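You operate a simulated robot arm through the tools that you are given. There is no shell and no other tool. Be economical: measure what you need, move in short steps, check, and stop when the job is done.

You are at the controls of a simulated robot arm. One attempt, no reset.

## Task
Put things in order on the folding table top. At the end: the red watch case (box) stands where the cream cartridge (marked "NEUTRAL") stood; the cream cartridge from the folding table top is in the beige wooden caddy; the white rolled socks is on the brown coaster; the clear tall glass stands where the red watch case stood; whatever was shut is shut again. Leave all else as you found it, and nothing knocked over.

Only the result counts: the job must be done as asked and must still hold three seconds after the hand-in. Knocking over, shifting, dropping, spilling or breaking anything else fails it.

## Robot
A 7-joint arm with a two-finger parallel gripper, fixed in place. Base frame: the origin is at the foot of the arm, x ahead of it, y to its left, z up; the work surface is at about z = 0. Lengths are in m, angles in rad, forces in N, time in s.
With the tool pointing down near the work surface it reaches from about 0.24 to 0.62 m from the base axis. Its first joint turns from -1.152 to 1.152 rad. Payload 2.6 kg.
The tool frame sits at the grasp point between the pads (the TCP): z along the fingers, y along the line on which they close. The tips reach 0.03 m beyond it. The gripper opens to 0.094 m. The fingers are 0.028 m wide and 0.01 m thick; the gripper's body (0.05 by 0.096 m) begins 0.055 m behind the TCP.
Orientation is that of the tool frame in the base frame, as a unit quaternion [x, y, z, w]. With the fingers straight down and closing along the base's y, the tool's x points along the base's -x, its y along +y and its z along -z.

## Interface
- The arm moves only by the tool play_rows. Its argument "plan" is a list of rows, each a list of 7 numbers: the shift along the tool's x, y, z in m, then the turn, a rotation vector about the tool's x, y, z in rad, then the gripper command, from -1 (shut) to 1 (fully open), values between in proportion. In form: [[tx, ty, tz, rx, ry, rz, grip], ...]. A call has 1 to 10 rows; each row shifts and turns the commanded pose from where the row before left it, along the tool's axes as they then stand. Each row takes 0.2 s and may step no farther than 0.05 m and 0.15 rad from the row before; otherwise, or with a gripper value out of range, the whole call is refused. A pose out of reach is approached as far as the arm can. The call stops where the force on the tool passes 40 N (or 10 N more than at its start, if that is more) or the arm is blocked; 0.2 s more then pass. Each finger travels about 0.072 m/s and halts on what it meets, pressing with about 32 N; the grip force reading is that of the motor and also rises with nothing between the fingers. The clock runs only during rows and for 0.2 s after the last one: add rows that do not move to give the fingers time. It gives the time, the measured TCP pose, the force on the tool (base axes), the opening and the grip force at its end, in the units of the frame above (readings bear some noise).
- Cameras (640 x 400 px; columns grow to the right, rows downward): "scene" is fixed at [0.0178, 0.4301, 0.5712]; the picture's right is [-0.89, -0.47, 0.00], its down [-0.30, 0.57, -0.76] and it looks along [0.35, -0.67, -0.65] (base axes); focal length 238 px, centre (320, 200). "wrist" rides on the gripper at [-0.037, 0, -0.058] in the tool frame; the picture's right is [0.00, -1.00, 0.00], its down [0.97, 0.00, -0.24] and it looks along [0.24, 0.00, 0.97] (tool axes); focal length 218 px, centre (320, 200).
- capture(camera): a new picture of that camera. No time passes.
- measure_at(camera, pixels): for up to 12 pixels [column, row] of the newest picture of that camera ("zoom" is the newest enlarged one), the place [x, y, z] in the base frame of the surface seen there, good to about 0.002 m, but the place of the scene camera against the robot may be out by one fixed shift of up to 0.018 m in any direction. No time passes.
- inspect(camera, box): a new picture of the part [left, top, right, bottom] of that camera's present view, enlarged. No time passes.
- sign_off(): hands the job in; it is judged then, once.

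Go step by step. Measure first, check grasps and placings, and put right what went wrong. The budget is 80 turns and 46 pictures, counting those below and the enlarged ones. Unless the task says otherwise, let go and move clear before handing in, and close with one line.

The tools are called after ">>>" as a command line: name --pt "numbers of a row" for each row, then --argument value for the rest, lists and objects as JSON in quotes. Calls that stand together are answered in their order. play_rows: Moves the arm, as the interface text tells. Its arguments: {"type":"object","properties":{"plan":{"type":"array"}},"required":["plan"]} The other tools are called the same way: capture (camera) takes a picture; measure_at (camera, pixels) gives the place of the surface under pixels of a picture; inspect (camera, box) takes an enlarged picture of a part of a camera's view; sign_off () hands the job in.

At the start:

```text
t: 0.0
eef_pos: [0.3808, -0.0447, 0.3289]
orientation: [0.0, 1.0, 0.001, 0.0]
contact_force: [0.1, -0.3, 0.2]
finger_gap: 0.0941
gripper_force: 0.0
```

scene: 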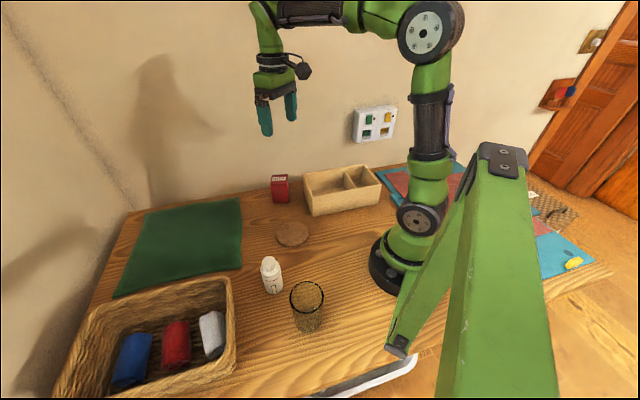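
wrist: 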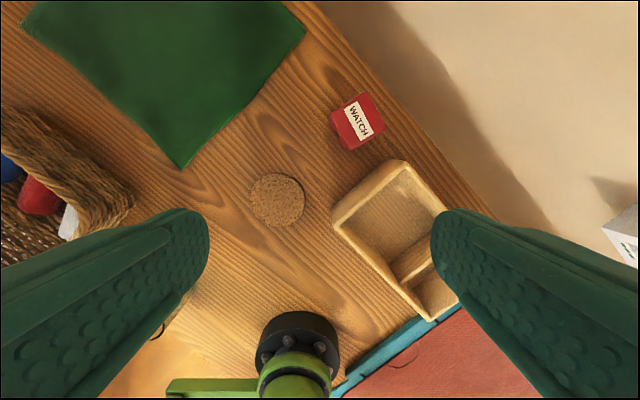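

The scene picture shows the basket with the sock rolls (lower left), the cream item (270,275), the glass (307,305), the coaster (292,233), the red box (280,188) and the caddy (340,190). I'll enlarge these areas before measuring.

>>> inspect --camera "scene" --box '[230, 150, 400, 340]'

>>> inspect --camera "scene" --box '[50, 260, 250, 400]'

>>> measure_at --camera "wrist" --pixels '[[277, 200], [358, 120], [333, 112], [366, 93], [385, 130], [347, 150], [400, 162], [336, 214], [375, 210], [420, 260], [430, 290], [69, 222]]'

>>> measure_at --camera "scene" --pixels '[[292, 233], [280, 178], [268, 260], [272, 288], [307, 283], [307, 328], [212, 335], [205, 315], [220, 352], [176, 345], [232, 300], [190, 300]]'

```text
2.11 times, centred on (315, 245) of scene
```

zoom: 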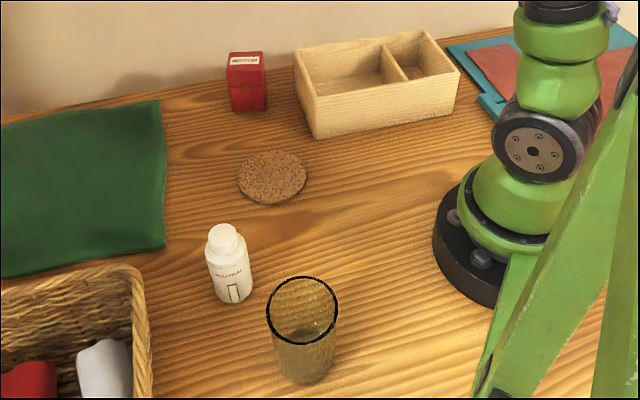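

```text
2.86 times, centred on (150, 330) of scene
```

zoom: 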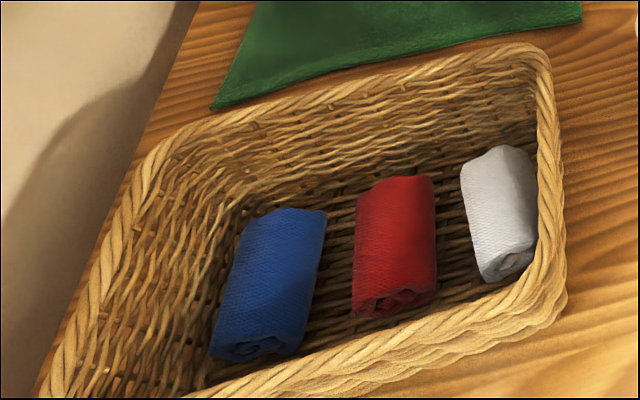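

```text
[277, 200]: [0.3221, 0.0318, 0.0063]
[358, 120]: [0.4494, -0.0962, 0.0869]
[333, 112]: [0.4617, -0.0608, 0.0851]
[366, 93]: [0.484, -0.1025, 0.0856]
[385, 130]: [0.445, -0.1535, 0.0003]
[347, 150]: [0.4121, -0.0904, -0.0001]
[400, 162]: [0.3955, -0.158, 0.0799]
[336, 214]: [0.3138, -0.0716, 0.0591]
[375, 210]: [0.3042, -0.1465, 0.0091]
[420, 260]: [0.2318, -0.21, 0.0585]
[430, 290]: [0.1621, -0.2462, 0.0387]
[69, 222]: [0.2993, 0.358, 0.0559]
```

```text
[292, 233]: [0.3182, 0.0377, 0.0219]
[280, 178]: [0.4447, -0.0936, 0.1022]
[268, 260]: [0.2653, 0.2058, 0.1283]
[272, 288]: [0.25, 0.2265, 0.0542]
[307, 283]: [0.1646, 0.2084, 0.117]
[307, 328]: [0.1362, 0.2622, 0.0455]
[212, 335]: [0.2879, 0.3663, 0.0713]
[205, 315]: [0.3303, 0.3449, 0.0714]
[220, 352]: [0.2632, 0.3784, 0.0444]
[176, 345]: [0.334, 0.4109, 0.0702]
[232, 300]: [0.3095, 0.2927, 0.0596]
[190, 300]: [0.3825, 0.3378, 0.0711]
```

Wrist readings give coaster (0.322, 0.032) and red box about (0.445, -0.10). The scene camera reads about 0.015 m too high. I'll move the wrist camera over the left side for accurate positions of the cream item, glass and socks.

>>> play_rows --pt "0.02 0.042 0 0 0 0 1" --pt "0.02 0.042 0 0 0 0 1" --pt "0.02 0.042 0 0 0 0 1" --pt "0.02 0.042 0 0 0 0 1" --pt "0.02 0.042 0 0 0 0 1" --pt "0.02 0.042 0 0 0 0 1" --pt "0 0 0 0 0 0 1"

>>> capture --camera "wrist"

```text
t: 1.6
eef_pos: [0.2603, 0.2076, 0.328]
orientation: [0.0, 1.0, 0.0, 0.0]
contact_force: [0.5, 0.5, -0.3]
finger_gap: 0.0938
gripper_force: 0.1
```

```text
41 pictures are left
```

wrist: 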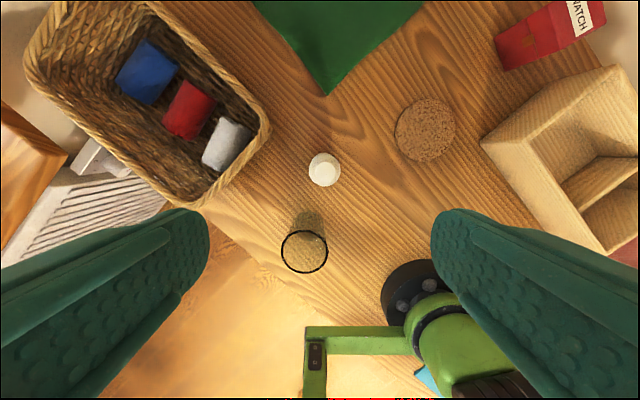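

The wrist picture now shows the cream cap (324,170), the glass rim (304,251) and the white socks (226,145). I'll measure their edges.

>>> measure_at --camera "wrist" --pixels '[[324, 165], [310, 170], [338, 170], [282, 252], [327, 252], [304, 230], [304, 272], [226, 145], [224, 119], [250, 131], [203, 160], [228, 170]]'

>>> inspect --camera "wrist" --box '[180, 90, 360, 290]'

```text
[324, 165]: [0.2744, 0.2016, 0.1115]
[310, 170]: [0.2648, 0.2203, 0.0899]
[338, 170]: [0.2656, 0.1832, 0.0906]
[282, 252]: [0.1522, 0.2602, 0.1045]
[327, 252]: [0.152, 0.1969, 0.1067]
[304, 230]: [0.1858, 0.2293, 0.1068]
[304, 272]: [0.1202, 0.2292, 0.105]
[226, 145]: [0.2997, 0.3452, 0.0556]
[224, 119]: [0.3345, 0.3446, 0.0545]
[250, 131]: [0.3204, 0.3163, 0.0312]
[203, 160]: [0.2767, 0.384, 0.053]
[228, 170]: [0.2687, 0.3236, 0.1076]
```

```text
2.00 times, centred on (270, 190) of wrist
```

zoom: 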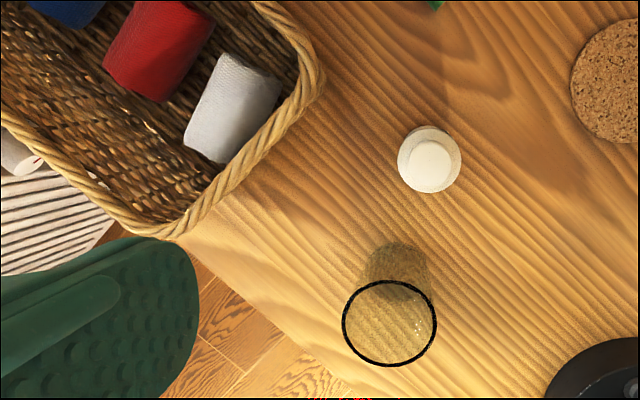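

Glass rim centre is about (0.153, 0.229), radius 0.033, height 0.106. The cartridge is about 0.037 wide and centred near (0.266, 0.202). Next I'll measure the cap centre and then view the caddy and watch box from overhead.

>>> measure_at --camera "zoom" --pixels '[[431, 166], [429, 129], [429, 190], [399, 160], [460, 160], [390, 322], [398, 295], [430, 250], [365, 255], [325, 85], [300, 160], [250, 200]]'

>>> play_rows --pt "-0.012 -0.044 0 0 0 0 1" --pt "-0.012 -0.044 0 0 0 0 1" --pt "-0.012 -0.044 0 0 0 0 1" --pt "-0.012 -0.044 0 0 0 0 1" --pt "-0.012 -0.044 0 0 0 0 1" --pt "-0.012 -0.044 0 0 0 0 1" --pt "-0.012 -0.044 0 0 0 0 1" --pt "-0.006 -0.03 0 0 0 0 1" --pt "0 0 0 0 0 0 1"

>>> capture --camera "wrist"

```text
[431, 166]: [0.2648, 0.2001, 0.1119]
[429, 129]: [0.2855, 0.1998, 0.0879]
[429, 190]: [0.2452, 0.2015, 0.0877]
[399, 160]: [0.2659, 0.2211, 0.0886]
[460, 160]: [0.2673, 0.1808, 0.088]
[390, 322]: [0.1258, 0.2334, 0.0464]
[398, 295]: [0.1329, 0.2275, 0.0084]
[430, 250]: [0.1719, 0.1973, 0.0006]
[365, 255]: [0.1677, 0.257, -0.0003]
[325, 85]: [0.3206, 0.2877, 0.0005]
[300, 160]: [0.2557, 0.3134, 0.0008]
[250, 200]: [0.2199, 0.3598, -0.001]
```

```text
t: 3.6
eef_pos: [0.3499, -0.1329, 0.3293]
orientation: [0.0, 1.0, 0.0, 0.0]
contact_force: [-0.3, 0.3, -0.2]
finger_gap: 0.0942
gripper_force: 0.0
```

```text
39 pictures are left
```

wrist: 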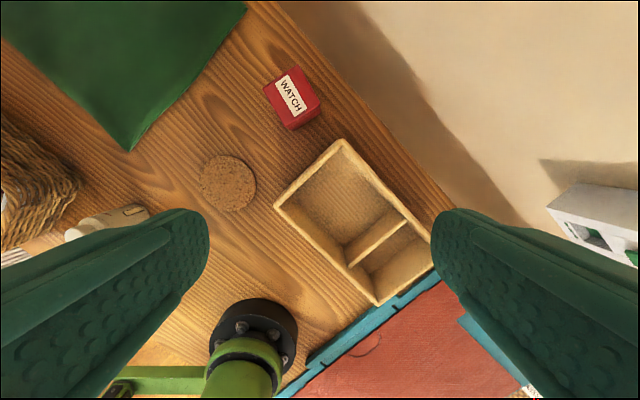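

The caddy centre is near (355,222) and the watch box near (292,97). I'll enlarge and measure them.

>>> inspect --camera "wrist" --box '[240, 50, 440, 310]'

>>> measure_at --camera "wrist" --pixels '[[343, 140], [275, 205], [378, 304], [432, 240], [403, 220], [350, 264], [335, 205], [264, 85], [297, 67], [320, 99], [289, 129], [290, 96]]'

>>> measure_at --camera "wrist" --pixels '[[200, 183], [256, 183], [228, 156], [228, 211], [310, 180], [330, 230], [390, 265], [293, 120], [270, 95], [307, 83], [345, 185], [320, 215]]'

```text
1.54 times, centred on (340, 180) of wrist
```

zoom: 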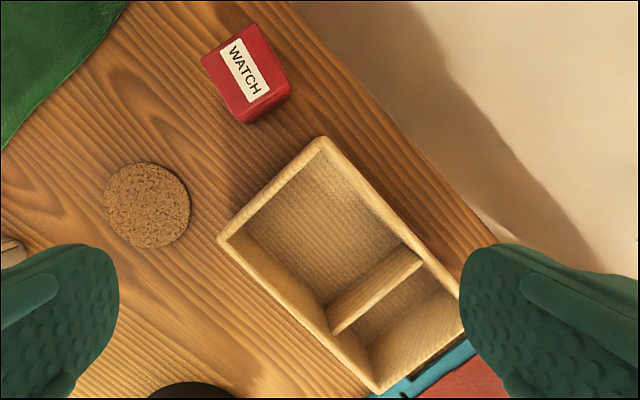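

```text
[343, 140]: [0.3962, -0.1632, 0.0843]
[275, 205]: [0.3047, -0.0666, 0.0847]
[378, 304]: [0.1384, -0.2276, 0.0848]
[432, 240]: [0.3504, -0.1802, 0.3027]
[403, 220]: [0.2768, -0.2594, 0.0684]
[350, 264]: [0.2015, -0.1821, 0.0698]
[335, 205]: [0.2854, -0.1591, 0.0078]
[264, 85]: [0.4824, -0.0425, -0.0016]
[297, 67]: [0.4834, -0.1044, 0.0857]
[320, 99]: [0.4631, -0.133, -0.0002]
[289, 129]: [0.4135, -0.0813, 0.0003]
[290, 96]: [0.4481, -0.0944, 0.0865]
```

```text
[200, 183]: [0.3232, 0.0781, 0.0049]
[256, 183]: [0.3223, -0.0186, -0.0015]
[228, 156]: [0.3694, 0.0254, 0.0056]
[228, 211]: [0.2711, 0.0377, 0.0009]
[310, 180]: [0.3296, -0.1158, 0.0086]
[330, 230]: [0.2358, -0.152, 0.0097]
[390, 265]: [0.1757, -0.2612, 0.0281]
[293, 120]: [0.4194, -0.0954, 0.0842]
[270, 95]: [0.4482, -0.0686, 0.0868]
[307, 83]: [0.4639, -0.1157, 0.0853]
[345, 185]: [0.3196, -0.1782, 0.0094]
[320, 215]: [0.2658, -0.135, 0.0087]
```

The caddy's large compartment is centred near (0.295, -0.168), with its floor at 0.009 and rim at 0.085. The bottle is at (0.2655, 0.2008) with a 0.040 diameter. I'll move over the bottle first.

>>> play_rows --pt "0.0106 0.0417 0 0 0 0 1" --pt "0.0106 0.0417 0 0 0 0 1" --pt "0.0106 0.0417 0 0 0 0 1" --pt "0.0106 0.0417 0 0 0 0 1" --pt "0.0106 0.0417 0 0 0 0 1" --pt "0.0106 0.0417 0 0 0 0 1" --pt "0.0106 0.0417 0 0 0 0 1" --pt "0.0103 0.0418 0 0 0 0 1" --pt "0 0 0.04 0 0 0 1" --pt "0 0 0.04 0 0 0 1"

>>> capture --camera "wrist"

```text
t: 5.8
eef_pos: [0.2667, 0.2042, 0.2491]
orientation: [0.0, 1.0, 0.001, 0.001]
contact_force: [0.5, 0.1, 0.5]
finger_gap: 0.0937
gripper_force: 0.1
```

```text
37 pictures are left
```

wrist: 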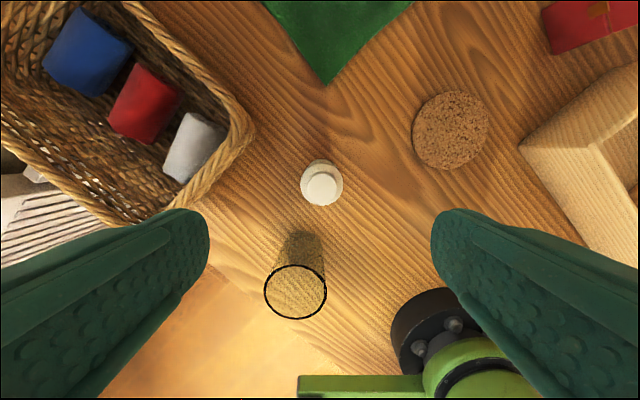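

The cap is at (321,188), nearly centred between the fingers. I'll re-measure it and the glass from this closer view.

>>> measure_at --camera "wrist" --pixels '[[321, 189], [301, 181], [343, 181], [321, 160], [265, 291], [327, 291], [296, 265], [296, 318]]'

```text
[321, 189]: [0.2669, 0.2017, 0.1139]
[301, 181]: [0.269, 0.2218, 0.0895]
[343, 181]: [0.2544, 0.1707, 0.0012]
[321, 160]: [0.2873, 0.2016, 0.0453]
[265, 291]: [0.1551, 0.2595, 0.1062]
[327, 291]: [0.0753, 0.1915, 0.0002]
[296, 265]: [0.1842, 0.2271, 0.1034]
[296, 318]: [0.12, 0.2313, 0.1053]
```

The bottle centre is (0.267, 0.202), so I'll shift 2 mm, descend to z of about 0.079 and close.

>>> play_rows --pt "0 -0.002 0.0425 0 0 0 1" --pt "0 0 0.0425 0 0 0 1" --pt "0 0 0.0425 0 0 0 1" --pt "0 0 0.0425 0 0 0 1" --pt "0 0 0 0 0 0 1" --pt "0 0 0 0 0 0 -1" --pt "0 0 0 0 0 0 -1" --pt "0 0 0 0 0 0 -1" --pt "0 0 0 0 0 0 -1"

```text
t: 7.8
eef_pos: [0.2677, 0.2014, 0.0793]
orientation: [-0.001, 1.0, 0.0, 0.0]
contact_force: [0.9, -0.5, -0.6]
finger_gap: 0.0435
gripper_force: 32.3
```

Gap 0.0435 with 32 N means the bottle is held. I'll lift it 0.16 and carry it over the caddy.

>>> play_rows --pt "0 0 -0.04 0 0 0 -1" --pt "0 0 -0.04 0 0 0 -1" --pt "0 0 -0.04 0 0 0 -1" --pt "0 0 -0.04 0 0 0 -1" --pt "-0.003 -0.041 0 0 0 0 -1" --pt "-0.003 -0.041 0 0 0 0 -1" --pt "-0.003 -0.041 0 0 0 0 -1" --pt "-0.003 -0.041 0 0 0 0 -1" --pt "-0.003 -0.041 0 0 0 0 -1"

>>> play_rows --pt "-0.003 -0.041 0 0 0 0 -1" --pt "-0.003 -0.041 0 0 0 0 -1" --pt "-0.003 -0.041 0 0 0 0 -1" --pt "-0.003 -0.041 0 0 0 0 -1" --pt "0 0 0 0 0 0 -1"

>>> capture --camera "wrist"

>>> capture --camera "scene"

```text
t: 9.8
eef_pos: [0.2825, -0.0047, 0.2395]
orientation: [-0.001, 1.0, 0.0, -0.001]
contact_force: [-0.2, -0.7, -0.6]
finger_gap: 0.0432
gripper_force: 31.9
```

```text
t: 11.0
eef_pos: [0.2947, -0.1693, 0.2406]
orientation: [0.001, 1.0, 0.0, 0.0]
contact_force: [0.4, 0.7, -0.5]
finger_gap: 0.0434
gripper_force: 32.9
```

```text
36 pictures are left
```

wrist: 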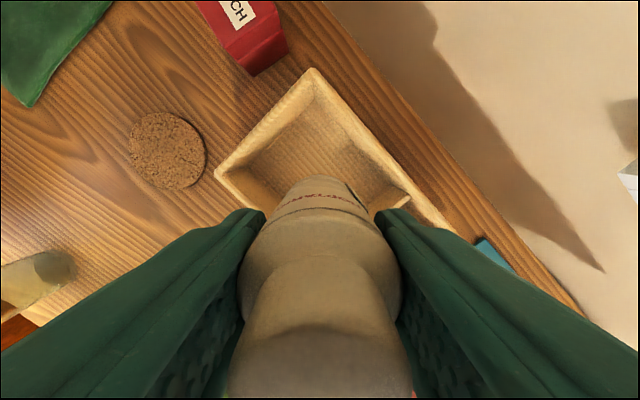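

```text
35 pictures are left
```

scene: 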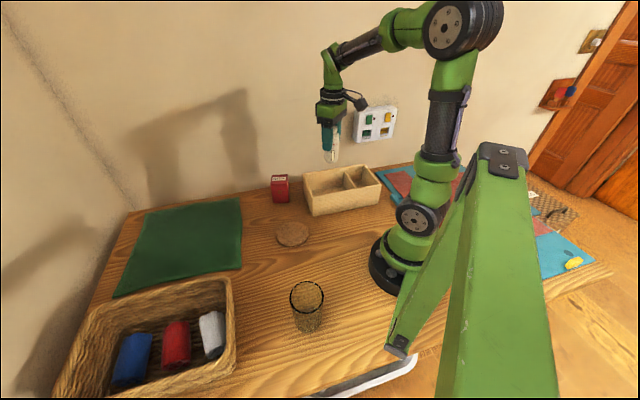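

The bottle is upright over the compartment. I'll lower it to the caddy floor and check contact.

>>> play_rows --pt "0 0 0.04 0 0 0 -1" --pt "0 0 0.04 0 0 0 -1" --pt "0 0 0.04 0 0 0 -1" --pt "0 0 0.02 0 0 0 -1" --pt "0 0 0.009 0 0 0 -1" --pt "0 0 0.003 0 0 0 -1" --pt "0 0 0 0 0 0 -1"

```text
t: 12.6
eef_pos: [0.2936, -0.1675, 0.0884]
orientation: [0.0, 1.0, 0.0, 0.001]
contact_force: [-3.9, 2.5, 15.2]
finger_gap: 0.0428
gripper_force: 32.2
```

The 15 N upward force shows the bottle rests on the floor. I'll open part way, rise and look.

>>> play_rows --pt "0 0 0 0 0 0 0.35" --pt "0 0 0 0 0 0 0.35" --pt "0 0 0 0 0 0 0.35" --pt "0 0 -0.02 0 0 0 0.35" --pt "0 0 -0.04 0 0 0 0.35" --pt "0 0 -0.045 0 0 0 0.35" --pt "0 0 -0.045 0 0 0 1" --pt "0 0 -0.045 0 0 0 1"

>>> capture --camera "wrist"

```text
t: 14.4
eef_pos: [0.2922, -0.1672, 0.2816]
orientation: [0.0, 1.0, 0.0, 0.0]
contact_force: [0.4, 0.0, 0.0]
finger_gap: 0.0939
gripper_force: 0.0
```

```text
34 pictures are left
```

wrist: 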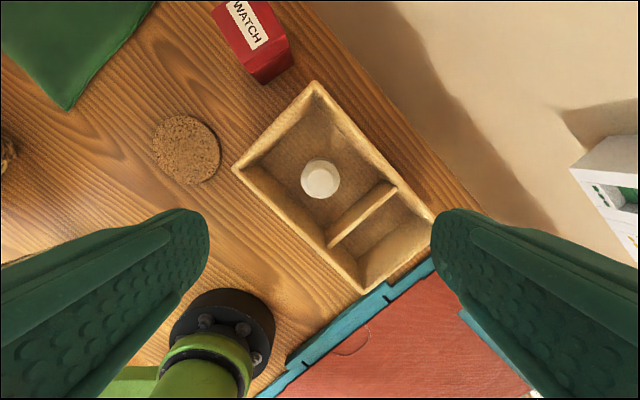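

The bottle stands upright in the compartment at (321,178). I'll move over the watch box and view it.

>>> play_rows --pt "-0.037 0.018 0 0 0 0 1" --pt "-0.037 0.018 0 0 0 0 1" --pt "-0.037 0.018 0 0 0 0 1" --pt "-0.037 0.018 0 0 0 0 1" --pt "0 0 0.03 0 0 0 1" --pt "0 0 0 0 0 0 1"

>>> inspect --camera "wrist" --box '[240, 110, 400, 250]'

```text
t: 15.8
eef_pos: [0.4418, -0.0949, 0.2507]
orientation: [0.0, 1.0, -0.001, 0.0]
contact_force: [-0.8, -0.2, 0.3]
finger_gap: 0.0941
gripper_force: 0.1
```

```text
2.86 times, centred on (320, 180) of wrist
```

zoom: 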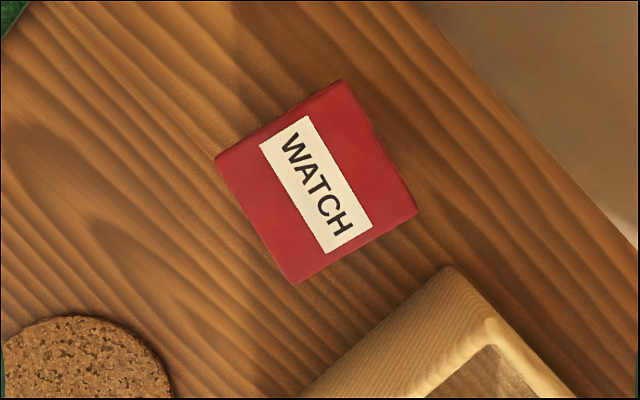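

The box top corners in the zoom are (216,158), (343,82), (416,210) and (295,282). I'll measure just inside them.

>>> measure_at --camera "zoom" --pixels '[[225, 160], [340, 92], [407, 207], [298, 272], [315, 184], [450, 275], [316, 181]]'

```text
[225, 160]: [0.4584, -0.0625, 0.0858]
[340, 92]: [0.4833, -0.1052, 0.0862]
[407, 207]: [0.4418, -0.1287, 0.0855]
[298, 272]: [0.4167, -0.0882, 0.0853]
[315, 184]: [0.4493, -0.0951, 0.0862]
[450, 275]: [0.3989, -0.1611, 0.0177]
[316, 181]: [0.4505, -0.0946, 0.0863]
```

The box centre is (0.450, -0.096), about 0.053 square, turned about 31°. I'll centre over it and turn the gripper by -0.54 about tool z, so the fingers stay clear of the caddy.

>>> play_rows --pt "-0.008 -0.001 0 0 0 0 1" --pt "0 0 0 0 0 -0.135 1" --pt "0 0 0 0 0 -0.135 1" --pt "0 0 0 0 0 -0.135 1" --pt "0 0 0 0 0 -0.135 1" --pt "0 0 0.04 0 0 0 1" --pt "0 0 0 0 0 0 1"

>>> capture --camera "wrist"

```text
t: 17.4
eef_pos: [0.4494, -0.0969, 0.2104]
orientation: [-0.267, 0.964, 0.0, 0.0]
contact_force: [0.3, 0.0, -0.1]
finger_gap: 0.094
gripper_force: 0.1
```

```text
32 pictures are left
```

wrist: 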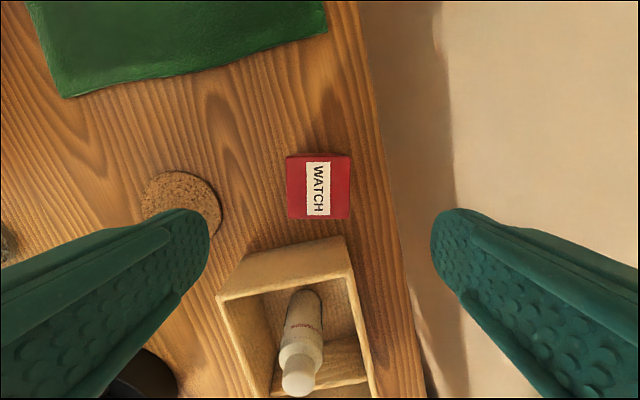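

The box is square to the gripper now, at (319,187). I'll descend to z of about 0.05 and grip.

>>> play_rows --pt "0 0 0.04 0 0 0 1" --pt "0 0 0.04 0 0 0 1" --pt "0 0 0.04 0 0 0 1" --pt "0 0 0.038 0 0 0 1" --pt "0 0 0 0 0 0 1" --pt "0 0 0 0 0 0 -1" --pt "0 0 0 0 0 0 -1" --pt "0 0 0 0 0 0 -1" --pt "0 0 0 0 0 0 -1"

```text
t: 19.4
eef_pos: [0.4477, -0.0986, 0.0534]
orientation: [-0.266, 0.964, 0.0, 0.001]
contact_force: [-0.5, 0.6, 0.8]
finger_gap: 0.0599
gripper_force: 32.0
```

Gap 0.060 with 32 N means the box is held. I'll lift it 0.12 and carry it to the bottle's old spot (0.267, 0.202).

>>> play_rows --pt "0 0 -0.04 0 0 0 -1" --pt "0 0 -0.04 0 0 0 -1" --pt "0 0 -0.04 0 0 0 -1" --pt "0.0004 0.0438 0 0 0 0 -1" --pt "0.0004 0.0438 0 0 0 0 -1" --pt "0.0004 0.0438 0 0 0 0 -1" --pt "0.0004 0.0438 0 0 0 0 -1" --pt "0.0004 0.0438 0 0 0 0 -1" --pt "0.0004 0.0438 0 0 0 0 -1"

>>> play_rows --pt "0.0004 0.0438 0 0 0 0 -1" --pt "0.0004 0.0438 0 0 0 0 -1" --pt "0 0 0 0 0 0 -1"

>>> capture --camera "scene"

```text
t: 21.4
eef_pos: [0.3115, 0.1264, 0.1728]
orientation: [-0.267, 0.964, -0.001, 0.0]
contact_force: [-0.4, -0.5, -2.5]
finger_gap: 0.06
gripper_force: 31.5
```

```text
t: 22.2
eef_pos: [0.2647, 0.2027, 0.1739]
orientation: [-0.266, 0.964, -0.001, 0.0]
contact_force: [0.1, -0.1, -1.0]
finger_gap: 0.0601
gripper_force: 32.1
```

```text
31 pictures are left
```

scene: 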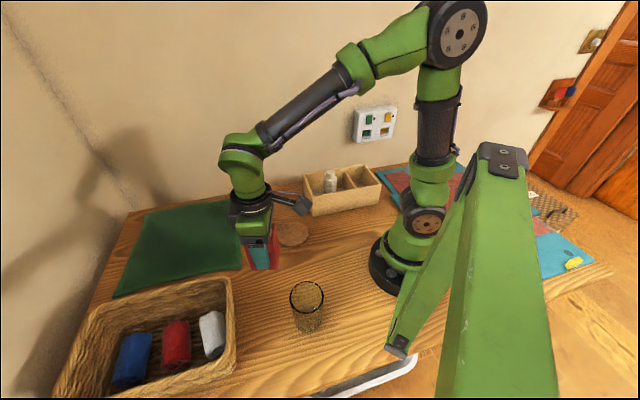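

The box is in place at TCP (0.265, 0.203), so I'll nudge it 2 mm and lower it to z 0.0535.

>>> play_rows --pt "0.001 -0.0017 0.04 0 0 0 -1" --pt "0 0 0.04 0 0 0 -1" --pt "0 0 0.025 0 0 0 -1" --pt "0 0 0.011 0 0 0 -1" --pt "0 0 0.005 0 0 0 -1" --pt "0 0 0 0 0 0 -1"

```text
t: 23.6
eef_pos: [0.2662, 0.1992, 0.0532]
orientation: [-0.266, 0.964, 0.0, 0.001]
contact_force: [-9.9, -6.5, 30.4]
finger_gap: 0.0604
gripper_force: 31.9
```

The box is down, with 30 N of contact. I'll release, rise and look.

>>> play_rows --pt "0 0 -0.001 0 0 0 -1" --pt "0 0 0 0 0 0 1" --pt "0 0 0 0 0 0 1" --pt "0 0 0 0 0 0 1" --pt "0 0 -0.02 0 0 0 1" --pt "0 0 -0.04 0 0 0 1" --pt "0 0 -0.045 0 0 0 1" --pt "0 0 -0.045 0 0 0 1" --pt "0 0 -0.045 0 0 0 1"

>>> capture --camera "wrist"

```text
t: 25.6
eef_pos: [0.2669, 0.2, 0.2493]
orientation: [-0.266, 0.964, 0.0, 0.0]
contact_force: [0.1, 0.5, 0.0]
finger_gap: 0.0941
gripper_force: 0.0
```

```text
30 pictures are left
```

wrist: 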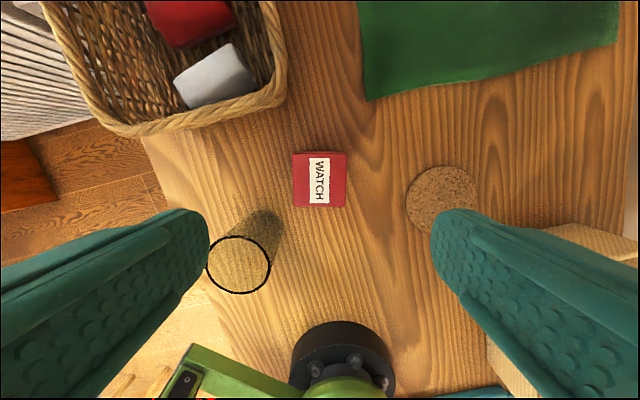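

The watch box stands at (319,180) on the old cartridge spot. I'll measure it and move over the glass.

>>> measure_at --camera "wrist" --pixels '[[296, 155], [343, 155], [343, 203], [297, 204]]'

>>> play_rows --pt "0.0277 0.0278 0 0 0 0 1" --pt "0.0277 0.0278 0 0 0 0 1" --pt "0.0277 0.0278 0 0 0 0 1" --pt "0 0 0 0 0 0 1"

>>> capture --camera "wrist"

```text
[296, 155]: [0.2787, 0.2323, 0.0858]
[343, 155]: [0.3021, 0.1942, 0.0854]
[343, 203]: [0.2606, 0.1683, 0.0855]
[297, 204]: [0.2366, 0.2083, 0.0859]
```

```text
t: 26.6
eef_pos: [0.152, 0.2279, 0.2483]
orientation: [-0.266, 0.964, 0.001, 0.0]
contact_force: [0.9, -0.4, -0.1]
finger_gap: 0.0939
gripper_force: 0.1
```

```text
29 pictures are left
```

wrist: 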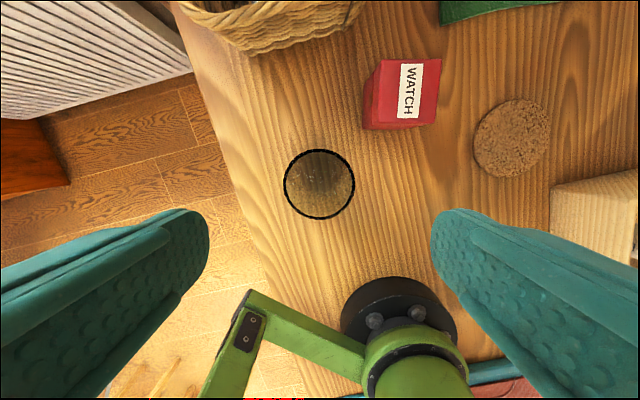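

The glass rim is centred at (319,184). Before descending I'll check where the green bracket at (250,330) sits relative to the hand.

>>> measure_at --camera "wrist" --pixels '[[248, 300], [225, 370], [300, 330], [246, 335], [350, 360], [285, 184], [354, 184], [319, 149], [319, 219], [320, 190]]'

>>> capture --camera "scene"

```text
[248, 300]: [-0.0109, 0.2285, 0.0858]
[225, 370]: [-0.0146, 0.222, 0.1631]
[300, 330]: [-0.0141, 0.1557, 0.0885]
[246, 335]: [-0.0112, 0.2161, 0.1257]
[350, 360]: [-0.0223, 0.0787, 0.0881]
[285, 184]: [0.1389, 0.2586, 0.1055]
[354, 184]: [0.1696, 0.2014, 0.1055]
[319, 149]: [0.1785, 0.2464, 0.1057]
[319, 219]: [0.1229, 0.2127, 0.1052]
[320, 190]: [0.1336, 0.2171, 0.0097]
```

```text
28 pictures are left
```

scene: 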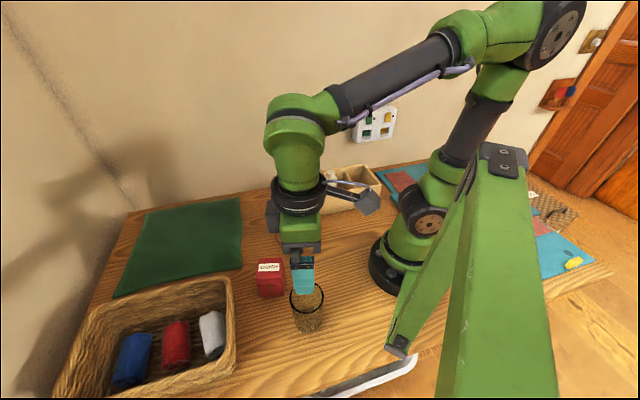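

The rim centre is (0.1525, 0.2297) and the bracket is 0.16 m away. I'll descend to z of about 0.062 and close on the glass.

>>> play_rows --pt "-0.0013 0.0013 0.045 0 0 0 1" --pt "0 0 0.045 0 0 0 1" --pt "0 0 0.045 0 0 0 1" --pt "0 0 0.03 0 0 0 1" --pt "0 0 0.021 0 0 0 1" --pt "0 0 0 0 0 0 1"

```text
t: 28.0
eef_pos: [0.1527, 0.2306, 0.0632]
orientation: [-0.267, 0.964, 0.0, 0.0]
contact_force: [0.9, 1.0, -0.4]
finger_gap: 0.0941
gripper_force: 0.2
```

No contact during the descent, so I'll close moderately and read the gap.

>>> play_rows --pt "0 0 0 0 0 0 0.0" --pt "0 0 0 0 0 0 0.0" --pt "0 0 0 0 0 0 0.0" --pt "0 0 0 0 0 0 0.0"

>>> capture --camera "wrist"

```text
t: 29.0
eef_pos: [0.1524, 0.2297, 0.0644]
orientation: [-0.267, 0.964, 0.0, 0.0]
contact_force: [0.3, -0.3, 0.3]
finger_gap: 0.0686
gripper_force: 32.2
```

```text
27 pictures are left
```

wrist: 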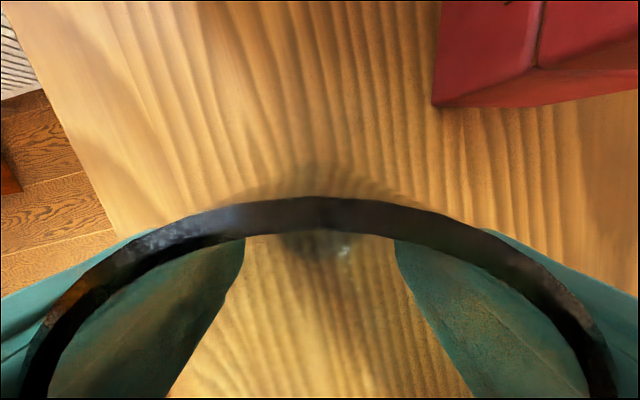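

The glass is held with a gap of 0.0686. I'll lift it 0.15 and carry it to (0.450, -0.096).

>>> play_rows --pt "0 0 -0.02 0 0 0 0.0" --pt "0 0 -0.04 0 0 0 0.0" --pt "0 0 -0.045 0 0 0 0.0" --pt "0 0 -0.045 0 0 0 0.0" --pt "-0.0088 -0.0433 0 0 0 0 0.0" --pt "-0.0088 -0.0433 0 0 0 0 0.0" --pt "-0.0088 -0.0433 0 0 0 0 0.0" --pt "-0.0088 -0.0433 0 0 0 0 0.0" --pt "-0.0088 -0.0433 0 0 0 0 0.0"

>>> play_rows --pt "-0.0088 -0.0433 0 0 0 0 0.0" --pt "-0.0088 -0.0433 0 0 0 0 0.0" --pt "-0.0088 -0.0433 0 0 0 0 0.0" --pt "-0.0088 -0.0433 0 0 0 0 0.0" --pt "-0.0088 -0.0433 0 0 0 0 0.0" --pt "0 0 0 0 0 0 0.0"

>>> capture --camera "scene"

```text
t: 31.0
eef_pos: [0.3014, 0.0665, 0.2123]
orientation: [-0.267, 0.964, 0.0, 0.001]
contact_force: [0.1, -1.1, -1.9]
finger_gap: 0.0685
gripper_force: 31.9
```

```text
t: 32.4
eef_pos: [0.4514, -0.0957, 0.2121]
orientation: [-0.266, 0.964, 0.0, -0.001]
contact_force: [0.5, 0.4, -2.3]
finger_gap: 0.0688
gripper_force: 31.9
```

```text
26 pictures are left
```

scene: 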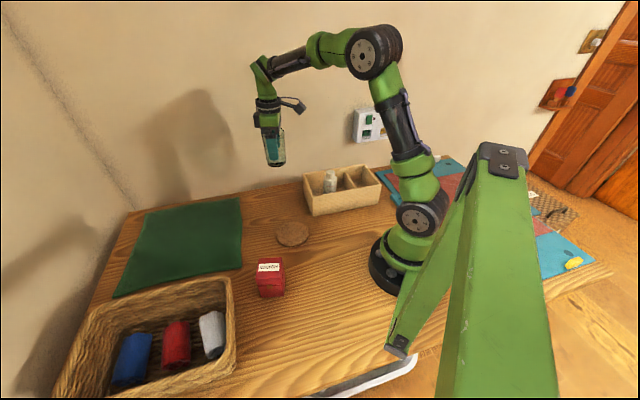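

The glass is above the watch box's old spot, so I'll lower it gently to z of about 0.064.

>>> play_rows --pt "0 0 0.04 0 0 0 0" --pt "0 0 0.04 0 0 0 0" --pt "0 0 0.04 0 0 0 0" --pt "0 0 0.018 0 0 0 0" --pt "0 0 0.007 0 0 0 0" --pt "0 0 0.003 0 0 0 0" --pt "0 0 0 0 0 0 0"

```text
t: 34.0
eef_pos: [0.4508, -0.097, 0.0656]
orientation: [-0.266, 0.964, -0.001, 0.0]
contact_force: [-0.5, 0.2, -1.8]
finger_gap: 0.0684
gripper_force: 31.9
```

Contact is still only the glass's weight (-1.8 N), so I'll lower in 1 mm steps.

>>> play_rows --pt "0 0 0.001 0 0 0 0" --pt "0 0 0.001 0 0 0 0" --pt "0 0 0 0 0 0 0"

```text
t: 34.8
eef_pos: [0.4521, -0.0955, 0.0633]
orientation: [-0.267, 0.964, 0.0, 0.0]
contact_force: [-3.1, -0.2, 11.5]
finger_gap: 0.0686
gripper_force: 31.9
```

The glass touches the table at 11.5 N. I'll release, rise straight up and look.

>>> play_rows --pt "0 0 0 0 0 0 1" --pt "0 0 0 0 0 0 1" --pt "0 0 0 0 0 0 1" --pt "0 0 -0.02 0 0 0 1" --pt "0 0 -0.04 0 0 0 1" --pt "0 0 -0.045 0 0 0 1" --pt "0 0 -0.045 0 0 0 1" --pt "0 0 -0.045 0 0 0 1"

>>> capture --camera "wrist"

```text
t: 36.6
eef_pos: [0.4507, -0.0964, 0.2583]
orientation: [-0.266, 0.964, 0.0, 0.0]
contact_force: [0.0, 0.6, 0.5]
finger_gap: 0.0937
gripper_force: 0.1
```

```text
25 pictures are left
```

wrist: 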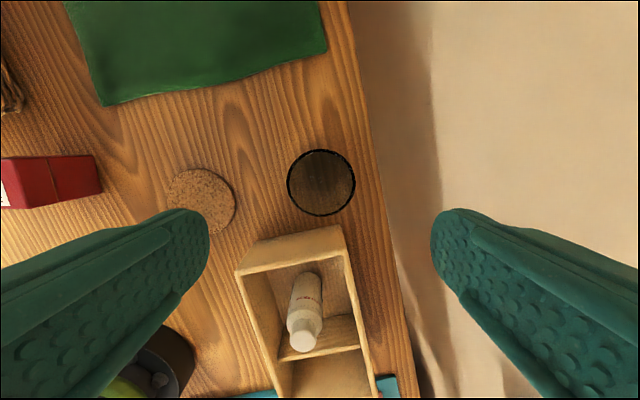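

The glass stands upright at (321,182), on the box's old spot. I'll move over the white socks.

>>> play_rows --pt "-0.0089 0.046 -0.01 0 0 0 1" --pt "-0.0089 0.046 -0.01 0 0 0 1" --pt "-0.0089 0.046 0 0 0 0 1" --pt "-0.0089 0.046 0 0 0 0 1" --pt "-0.0089 0.046 0 0 0 0 1" --pt "-0.0089 0.046 0 0 0 0 1" --pt "-0.0089 0.046 0 0 0 0 1" --pt "-0.0089 0.046 0 0 0 0 1" --pt "-0.0089 0.046 0 0 0 0 1" --pt "-0.0089 0.046 0 0 0 0 1"

>>> inspect --camera "wrist" --box '[200, 60, 440, 260]'

```text
t: 38.8
eef_pos: [0.2898, 0.3448, 0.2784]
orientation: [-0.267, 0.964, 0.0, 0.0]
contact_force: [0.0, 0.3, -0.1]
finger_gap: 0.094
gripper_force: 0.0
```

```text
2.00 times, centred on (320, 160) of wrist
```

zoom: 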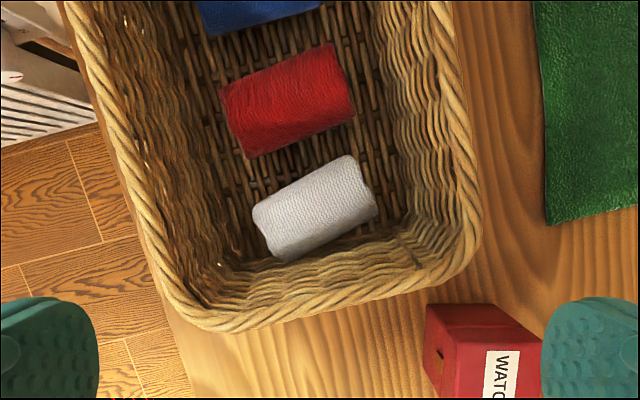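

The white roll lies from zoom (258,225) to (370,190), with its narrow side between the red roll and the basket wall. I'll measure the roll ends, sides and nearby surfaces to choose a grasp.

>>> measure_at --camera "zoom" --pixels '[[256, 212], [352, 160], [372, 208], [288, 257], [315, 207], [342, 122], [250, 152], [280, 172], [390, 200], [240, 225], [410, 250], [290, 280]]'

>>> measure_at --camera "zoom" --pixels '[[300, 185], [330, 228], [345, 170], [365, 190], [262, 235], [275, 250], [370, 260], [430, 265], [220, 310], [180, 260], [465, 200], [320, 165]]'

```text
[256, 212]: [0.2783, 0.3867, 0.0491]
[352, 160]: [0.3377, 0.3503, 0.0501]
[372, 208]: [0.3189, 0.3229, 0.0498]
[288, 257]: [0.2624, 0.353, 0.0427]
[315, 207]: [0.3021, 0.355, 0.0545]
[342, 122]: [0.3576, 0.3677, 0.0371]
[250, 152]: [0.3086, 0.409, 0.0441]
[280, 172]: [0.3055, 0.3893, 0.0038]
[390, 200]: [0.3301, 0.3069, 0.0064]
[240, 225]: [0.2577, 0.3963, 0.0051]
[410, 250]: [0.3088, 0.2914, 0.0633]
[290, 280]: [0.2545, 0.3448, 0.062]
```

```text
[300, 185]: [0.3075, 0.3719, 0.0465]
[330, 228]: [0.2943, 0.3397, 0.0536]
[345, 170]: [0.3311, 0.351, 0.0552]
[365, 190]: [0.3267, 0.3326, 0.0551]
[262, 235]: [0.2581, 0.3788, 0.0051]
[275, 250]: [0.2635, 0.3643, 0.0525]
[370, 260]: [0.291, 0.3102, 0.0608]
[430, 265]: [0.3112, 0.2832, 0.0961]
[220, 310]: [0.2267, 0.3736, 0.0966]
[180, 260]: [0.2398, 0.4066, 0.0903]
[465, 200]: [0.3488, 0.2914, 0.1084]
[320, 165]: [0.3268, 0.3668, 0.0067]
```

The roll is centred at (0.2995, 0.3535), 0.07 long, with its top at 0.055 and axis at about -31°. Both ends have free space, so I'll grip lengthwise, turning -0.48 about tool z first.

>>> play_rows --pt "-0.0128 0.0025 0 0 0 0 1" --pt "0 0 0 0 0 -0.12 1" --pt "0 0 0 0 0 -0.12 1" --pt "0 0 0 0 0 -0.12 1" --pt "0 0 0 0 0 -0.12 1" --pt "0 0 0.04 0 0 0 1" --pt "0 0 0.04 0 0 0 1" --pt "0 0 0 0 0 0 1"

>>> capture --camera "wrist"

```text
t: 40.6
eef_pos: [0.3011, 0.3528, 0.198]
orientation: [-0.488, 0.873, 0.0, 0.0]
contact_force: [0.4, -0.3, 0.7]
finger_gap: 0.0938
gripper_force: 0.0
```

```text
23 pictures are left
```

wrist: 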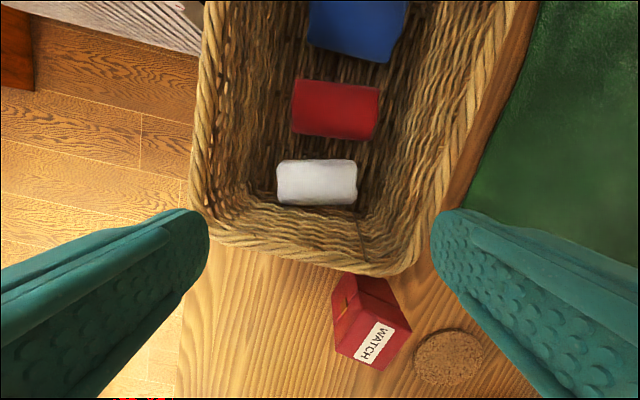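

The roll is square to the fingers at (317,182), but the right basket wall is close. I'll measure the roll ends and the wall before descending.

>>> measure_at --camera "wrist" --pixels '[[279, 183], [355, 183], [317, 162], [317, 203], [317, 182], [365, 190], [375, 185], [385, 180], [262, 190], [250, 190], [240, 190], [317, 215]]'

>>> inspect --camera "wrist" --box '[220, 110, 420, 260]'

```text
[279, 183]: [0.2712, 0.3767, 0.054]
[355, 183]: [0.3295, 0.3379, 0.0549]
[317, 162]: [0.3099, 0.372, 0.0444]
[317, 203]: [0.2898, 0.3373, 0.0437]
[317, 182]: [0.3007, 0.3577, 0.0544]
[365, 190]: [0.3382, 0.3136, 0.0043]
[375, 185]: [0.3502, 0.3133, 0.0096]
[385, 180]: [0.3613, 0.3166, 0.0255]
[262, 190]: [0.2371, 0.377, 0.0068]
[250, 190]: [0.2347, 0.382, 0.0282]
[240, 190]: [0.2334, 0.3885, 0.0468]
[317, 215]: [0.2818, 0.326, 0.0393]
```

```text
2.67 times, centred on (320, 185) of wrist
```

zoom: 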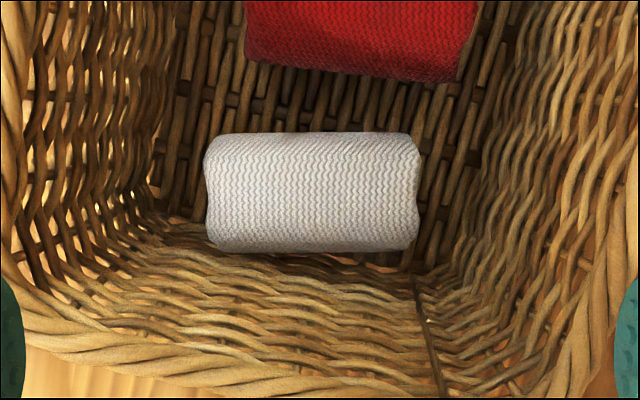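

The roll centre is about (0.300, 0.356), and the walls are over 0.065 from it along the axis while the fingers reach 0.057. I'll correct and descend to z of about 0.056.

>>> play_rows --pt "-0.0023 0.0024 0.04 0 0 0 1" --pt "0 0 0.04 0 0 0 1" --pt "0 0 0.03 0 0 0 1" --pt "0 0 0.02 0 0 0 1" --pt "0 0 0.011 0 0 0 1" --pt "0 0 0 0 0 0 1"

```text
t: 42.0
eef_pos: [0.2993, 0.3558, 0.0578]
orientation: [-0.488, 0.873, 0.0, 0.0]
contact_force: [0.2, 0.2, -0.4]
finger_gap: 0.094
gripper_force: 0.0
```

No contact on the way down. I'll close on the roll.

>>> play_rows --pt "0 0 0.002 0 0 0 1" --pt "0 0 0 0 0 0 -1" --pt "0 0 0 0 0 0 -1" --pt "0 0 0 0 0 0 -1" --pt "0 0 0 0 0 0 -1" --pt "0 0 0 0 0 0 -1"

```text
t: 43.4
eef_pos: [0.2994, 0.3569, 0.0553]
orientation: [-0.488, 0.873, 0.0, 0.0]
contact_force: [0.5, 0.3, 2.0]
finger_gap: 0.0776
gripper_force: 32.1
```

Gap 0.0776 with 32 N means the roll is gripped. I'll lift it 0.14 clear of the basket and check.

>>> play_rows --pt "0 0 -0.02 0 0 0 -1" --pt "0 0 -0.03 0 0 0 -1" --pt "0 0 -0.045 0 0 0 -1" --pt "0 0 -0.045 0 0 0 -1" --pt "0 0 0 0 0 0 -1"

>>> capture --camera "wrist"

```text
t: 44.6
eef_pos: [0.2988, 0.3552, 0.1961]
orientation: [-0.489, 0.872, 0.0, 0.0]
contact_force: [-0.1, -0.3, -0.3]
finger_gap: 0.0779
gripper_force: 32.2
```

```text
21 pictures are left
```

wrist: 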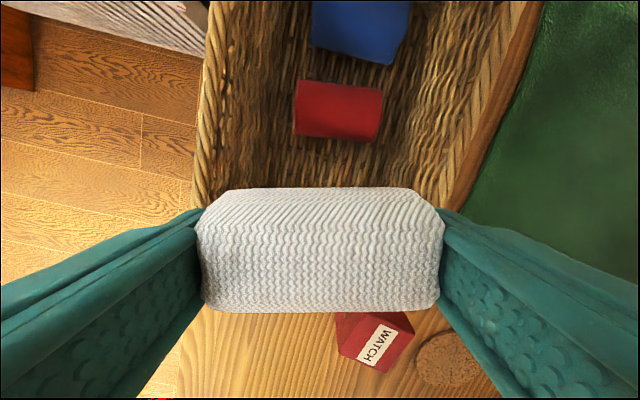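

The roll is held firmly. I'll carry it over the coaster at (0.3205, 0.031).

>>> play_rows --pt "0.0331 -0.02355 0 0 0 0 -1" --pt "0.0331 -0.02355 0 0 0 0 -1" --pt "0.0331 -0.02355 0 0 0 0 -1" --pt "0.0331 -0.02355 0 0 0 0 -1" --pt "0.0331 -0.02355 0 0 0 0 -1" --pt "0.0331 -0.02355 0 0 0 0 -1" --pt "0.0331 -0.02355 0 0 0 0 -1" --pt "0.0331 -0.02355 0 0 0 0 -1" --pt "0 0 0 0 0 0 -1"

>>> capture --camera "scene"

>>> capture --camera "wrist"

```text
t: 46.6
eef_pos: [0.3233, 0.0317, 0.1956]
orientation: [-0.488, 0.873, 0.001, 0.0]
contact_force: [-0.6, 0.2, 0.1]
finger_gap: 0.0776
gripper_force: 31.9
```

```text
20 pictures are left
```

scene: 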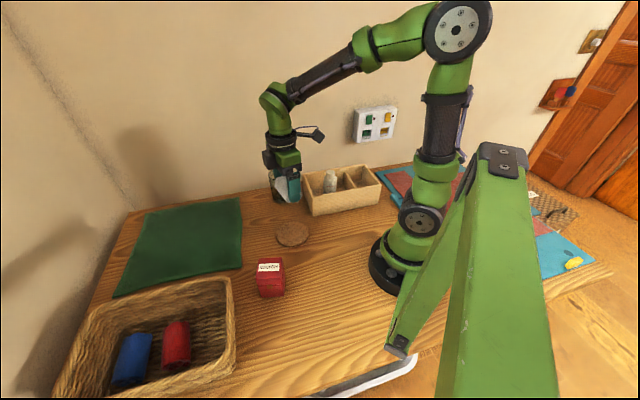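

```text
19 pictures are left
```

wrist: 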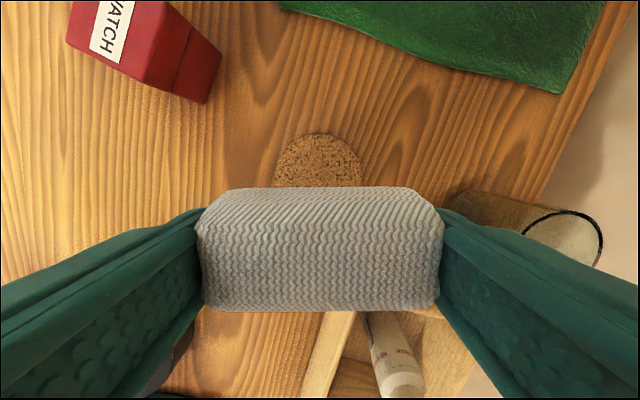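

The coaster arc (318,134) with edges 275–361 puts its centre at about (318,178), which is right below the TCP. I'll lower the roll.

>>> play_rows --pt "0 0 0.04 0 0 0 -1" --pt "0 0 0.04 0 0 0 -1" --pt "0 0 0.035 0 0 0 -1" --pt "0 0 0.015 0 0 0 -1" --pt "0 0 0.006 0 0 0 -1" --pt "0 0 0.002 0 0 0 -1" --pt "0 0 0 0 0 0 -1"

```text
t: 48.2
eef_pos: [0.3228, 0.0321, 0.0564]
orientation: [-0.488, 0.873, 0.0, 0.001]
contact_force: [-0.3, 0.5, -1.1]
finger_gap: 0.0774
gripper_force: 32.1
```

There's no contact yet, so I'll go down in 1 mm steps.

>>> play_rows --pt "0 0 0.001 0 0 0 -1" --pt "0 0 0.001 0 0 0 -1" --pt "0 0 0 0 0 0 -1"

```text
t: 49.0
eef_pos: [0.3216, 0.0321, 0.0558]
orientation: [-0.488, 0.873, 0.0, 0.0]
contact_force: [-1.0, -1.0, 5.9]
finger_gap: 0.0758
gripper_force: 32.4
```

The force of 5.9 N shows it's resting on the coaster. I'll release, rise and check.

>>> play_rows --pt "0 0 0 0 0 0 1" --pt "0 0 0 0 0 0 1" --pt "0 0 0 0 0 0 1" --pt "0 0 -0.02 0 0 0 1" --pt "0 0 -0.04 0 0 0 1" --pt "0 0 -0.045 0 0 0 1" --pt "0 0 -0.045 0 0 0 1" --pt "0 0 -0.045 0 0 0 1" --pt "0 0 0 0 0 0 1"

>>> capture --camera "wrist"

>>> capture --camera "scene"

```text
t: 51.0
eef_pos: [0.3215, 0.0324, 0.2508]
orientation: [-0.488, 0.873, 0.0, 0.0]
contact_force: [0.0, -0.3, 0.0]
finger_gap: 0.0935
gripper_force: 0.1
```

```text
18 pictures are left
```

wrist: 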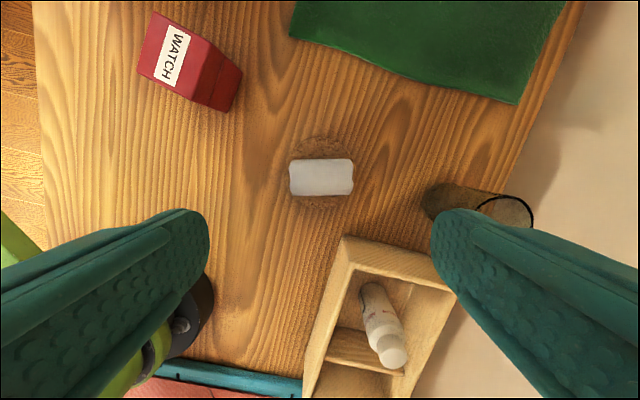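

```text
17 pictures are left
```

scene: 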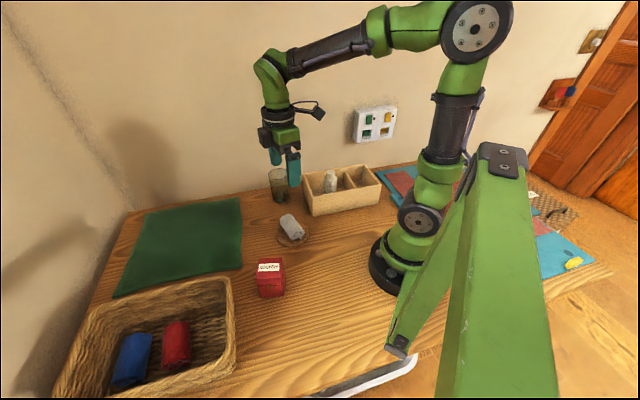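

Both pictures agree: socks centred on the coaster (321,178), watch box on the cartridge's old spot, glass upright on the box's old spot, and cartridge upright in the caddy. The gripper is clear and I opened nothing that had been shut, so I'll hand in.

>>> sign_off

```text
The job is handed in.
```

The cartridge is in the caddy, the watch box and the glass are each on their new spots, and the socks are on the coaster; I saw nothing else moved, and the job is handed in.
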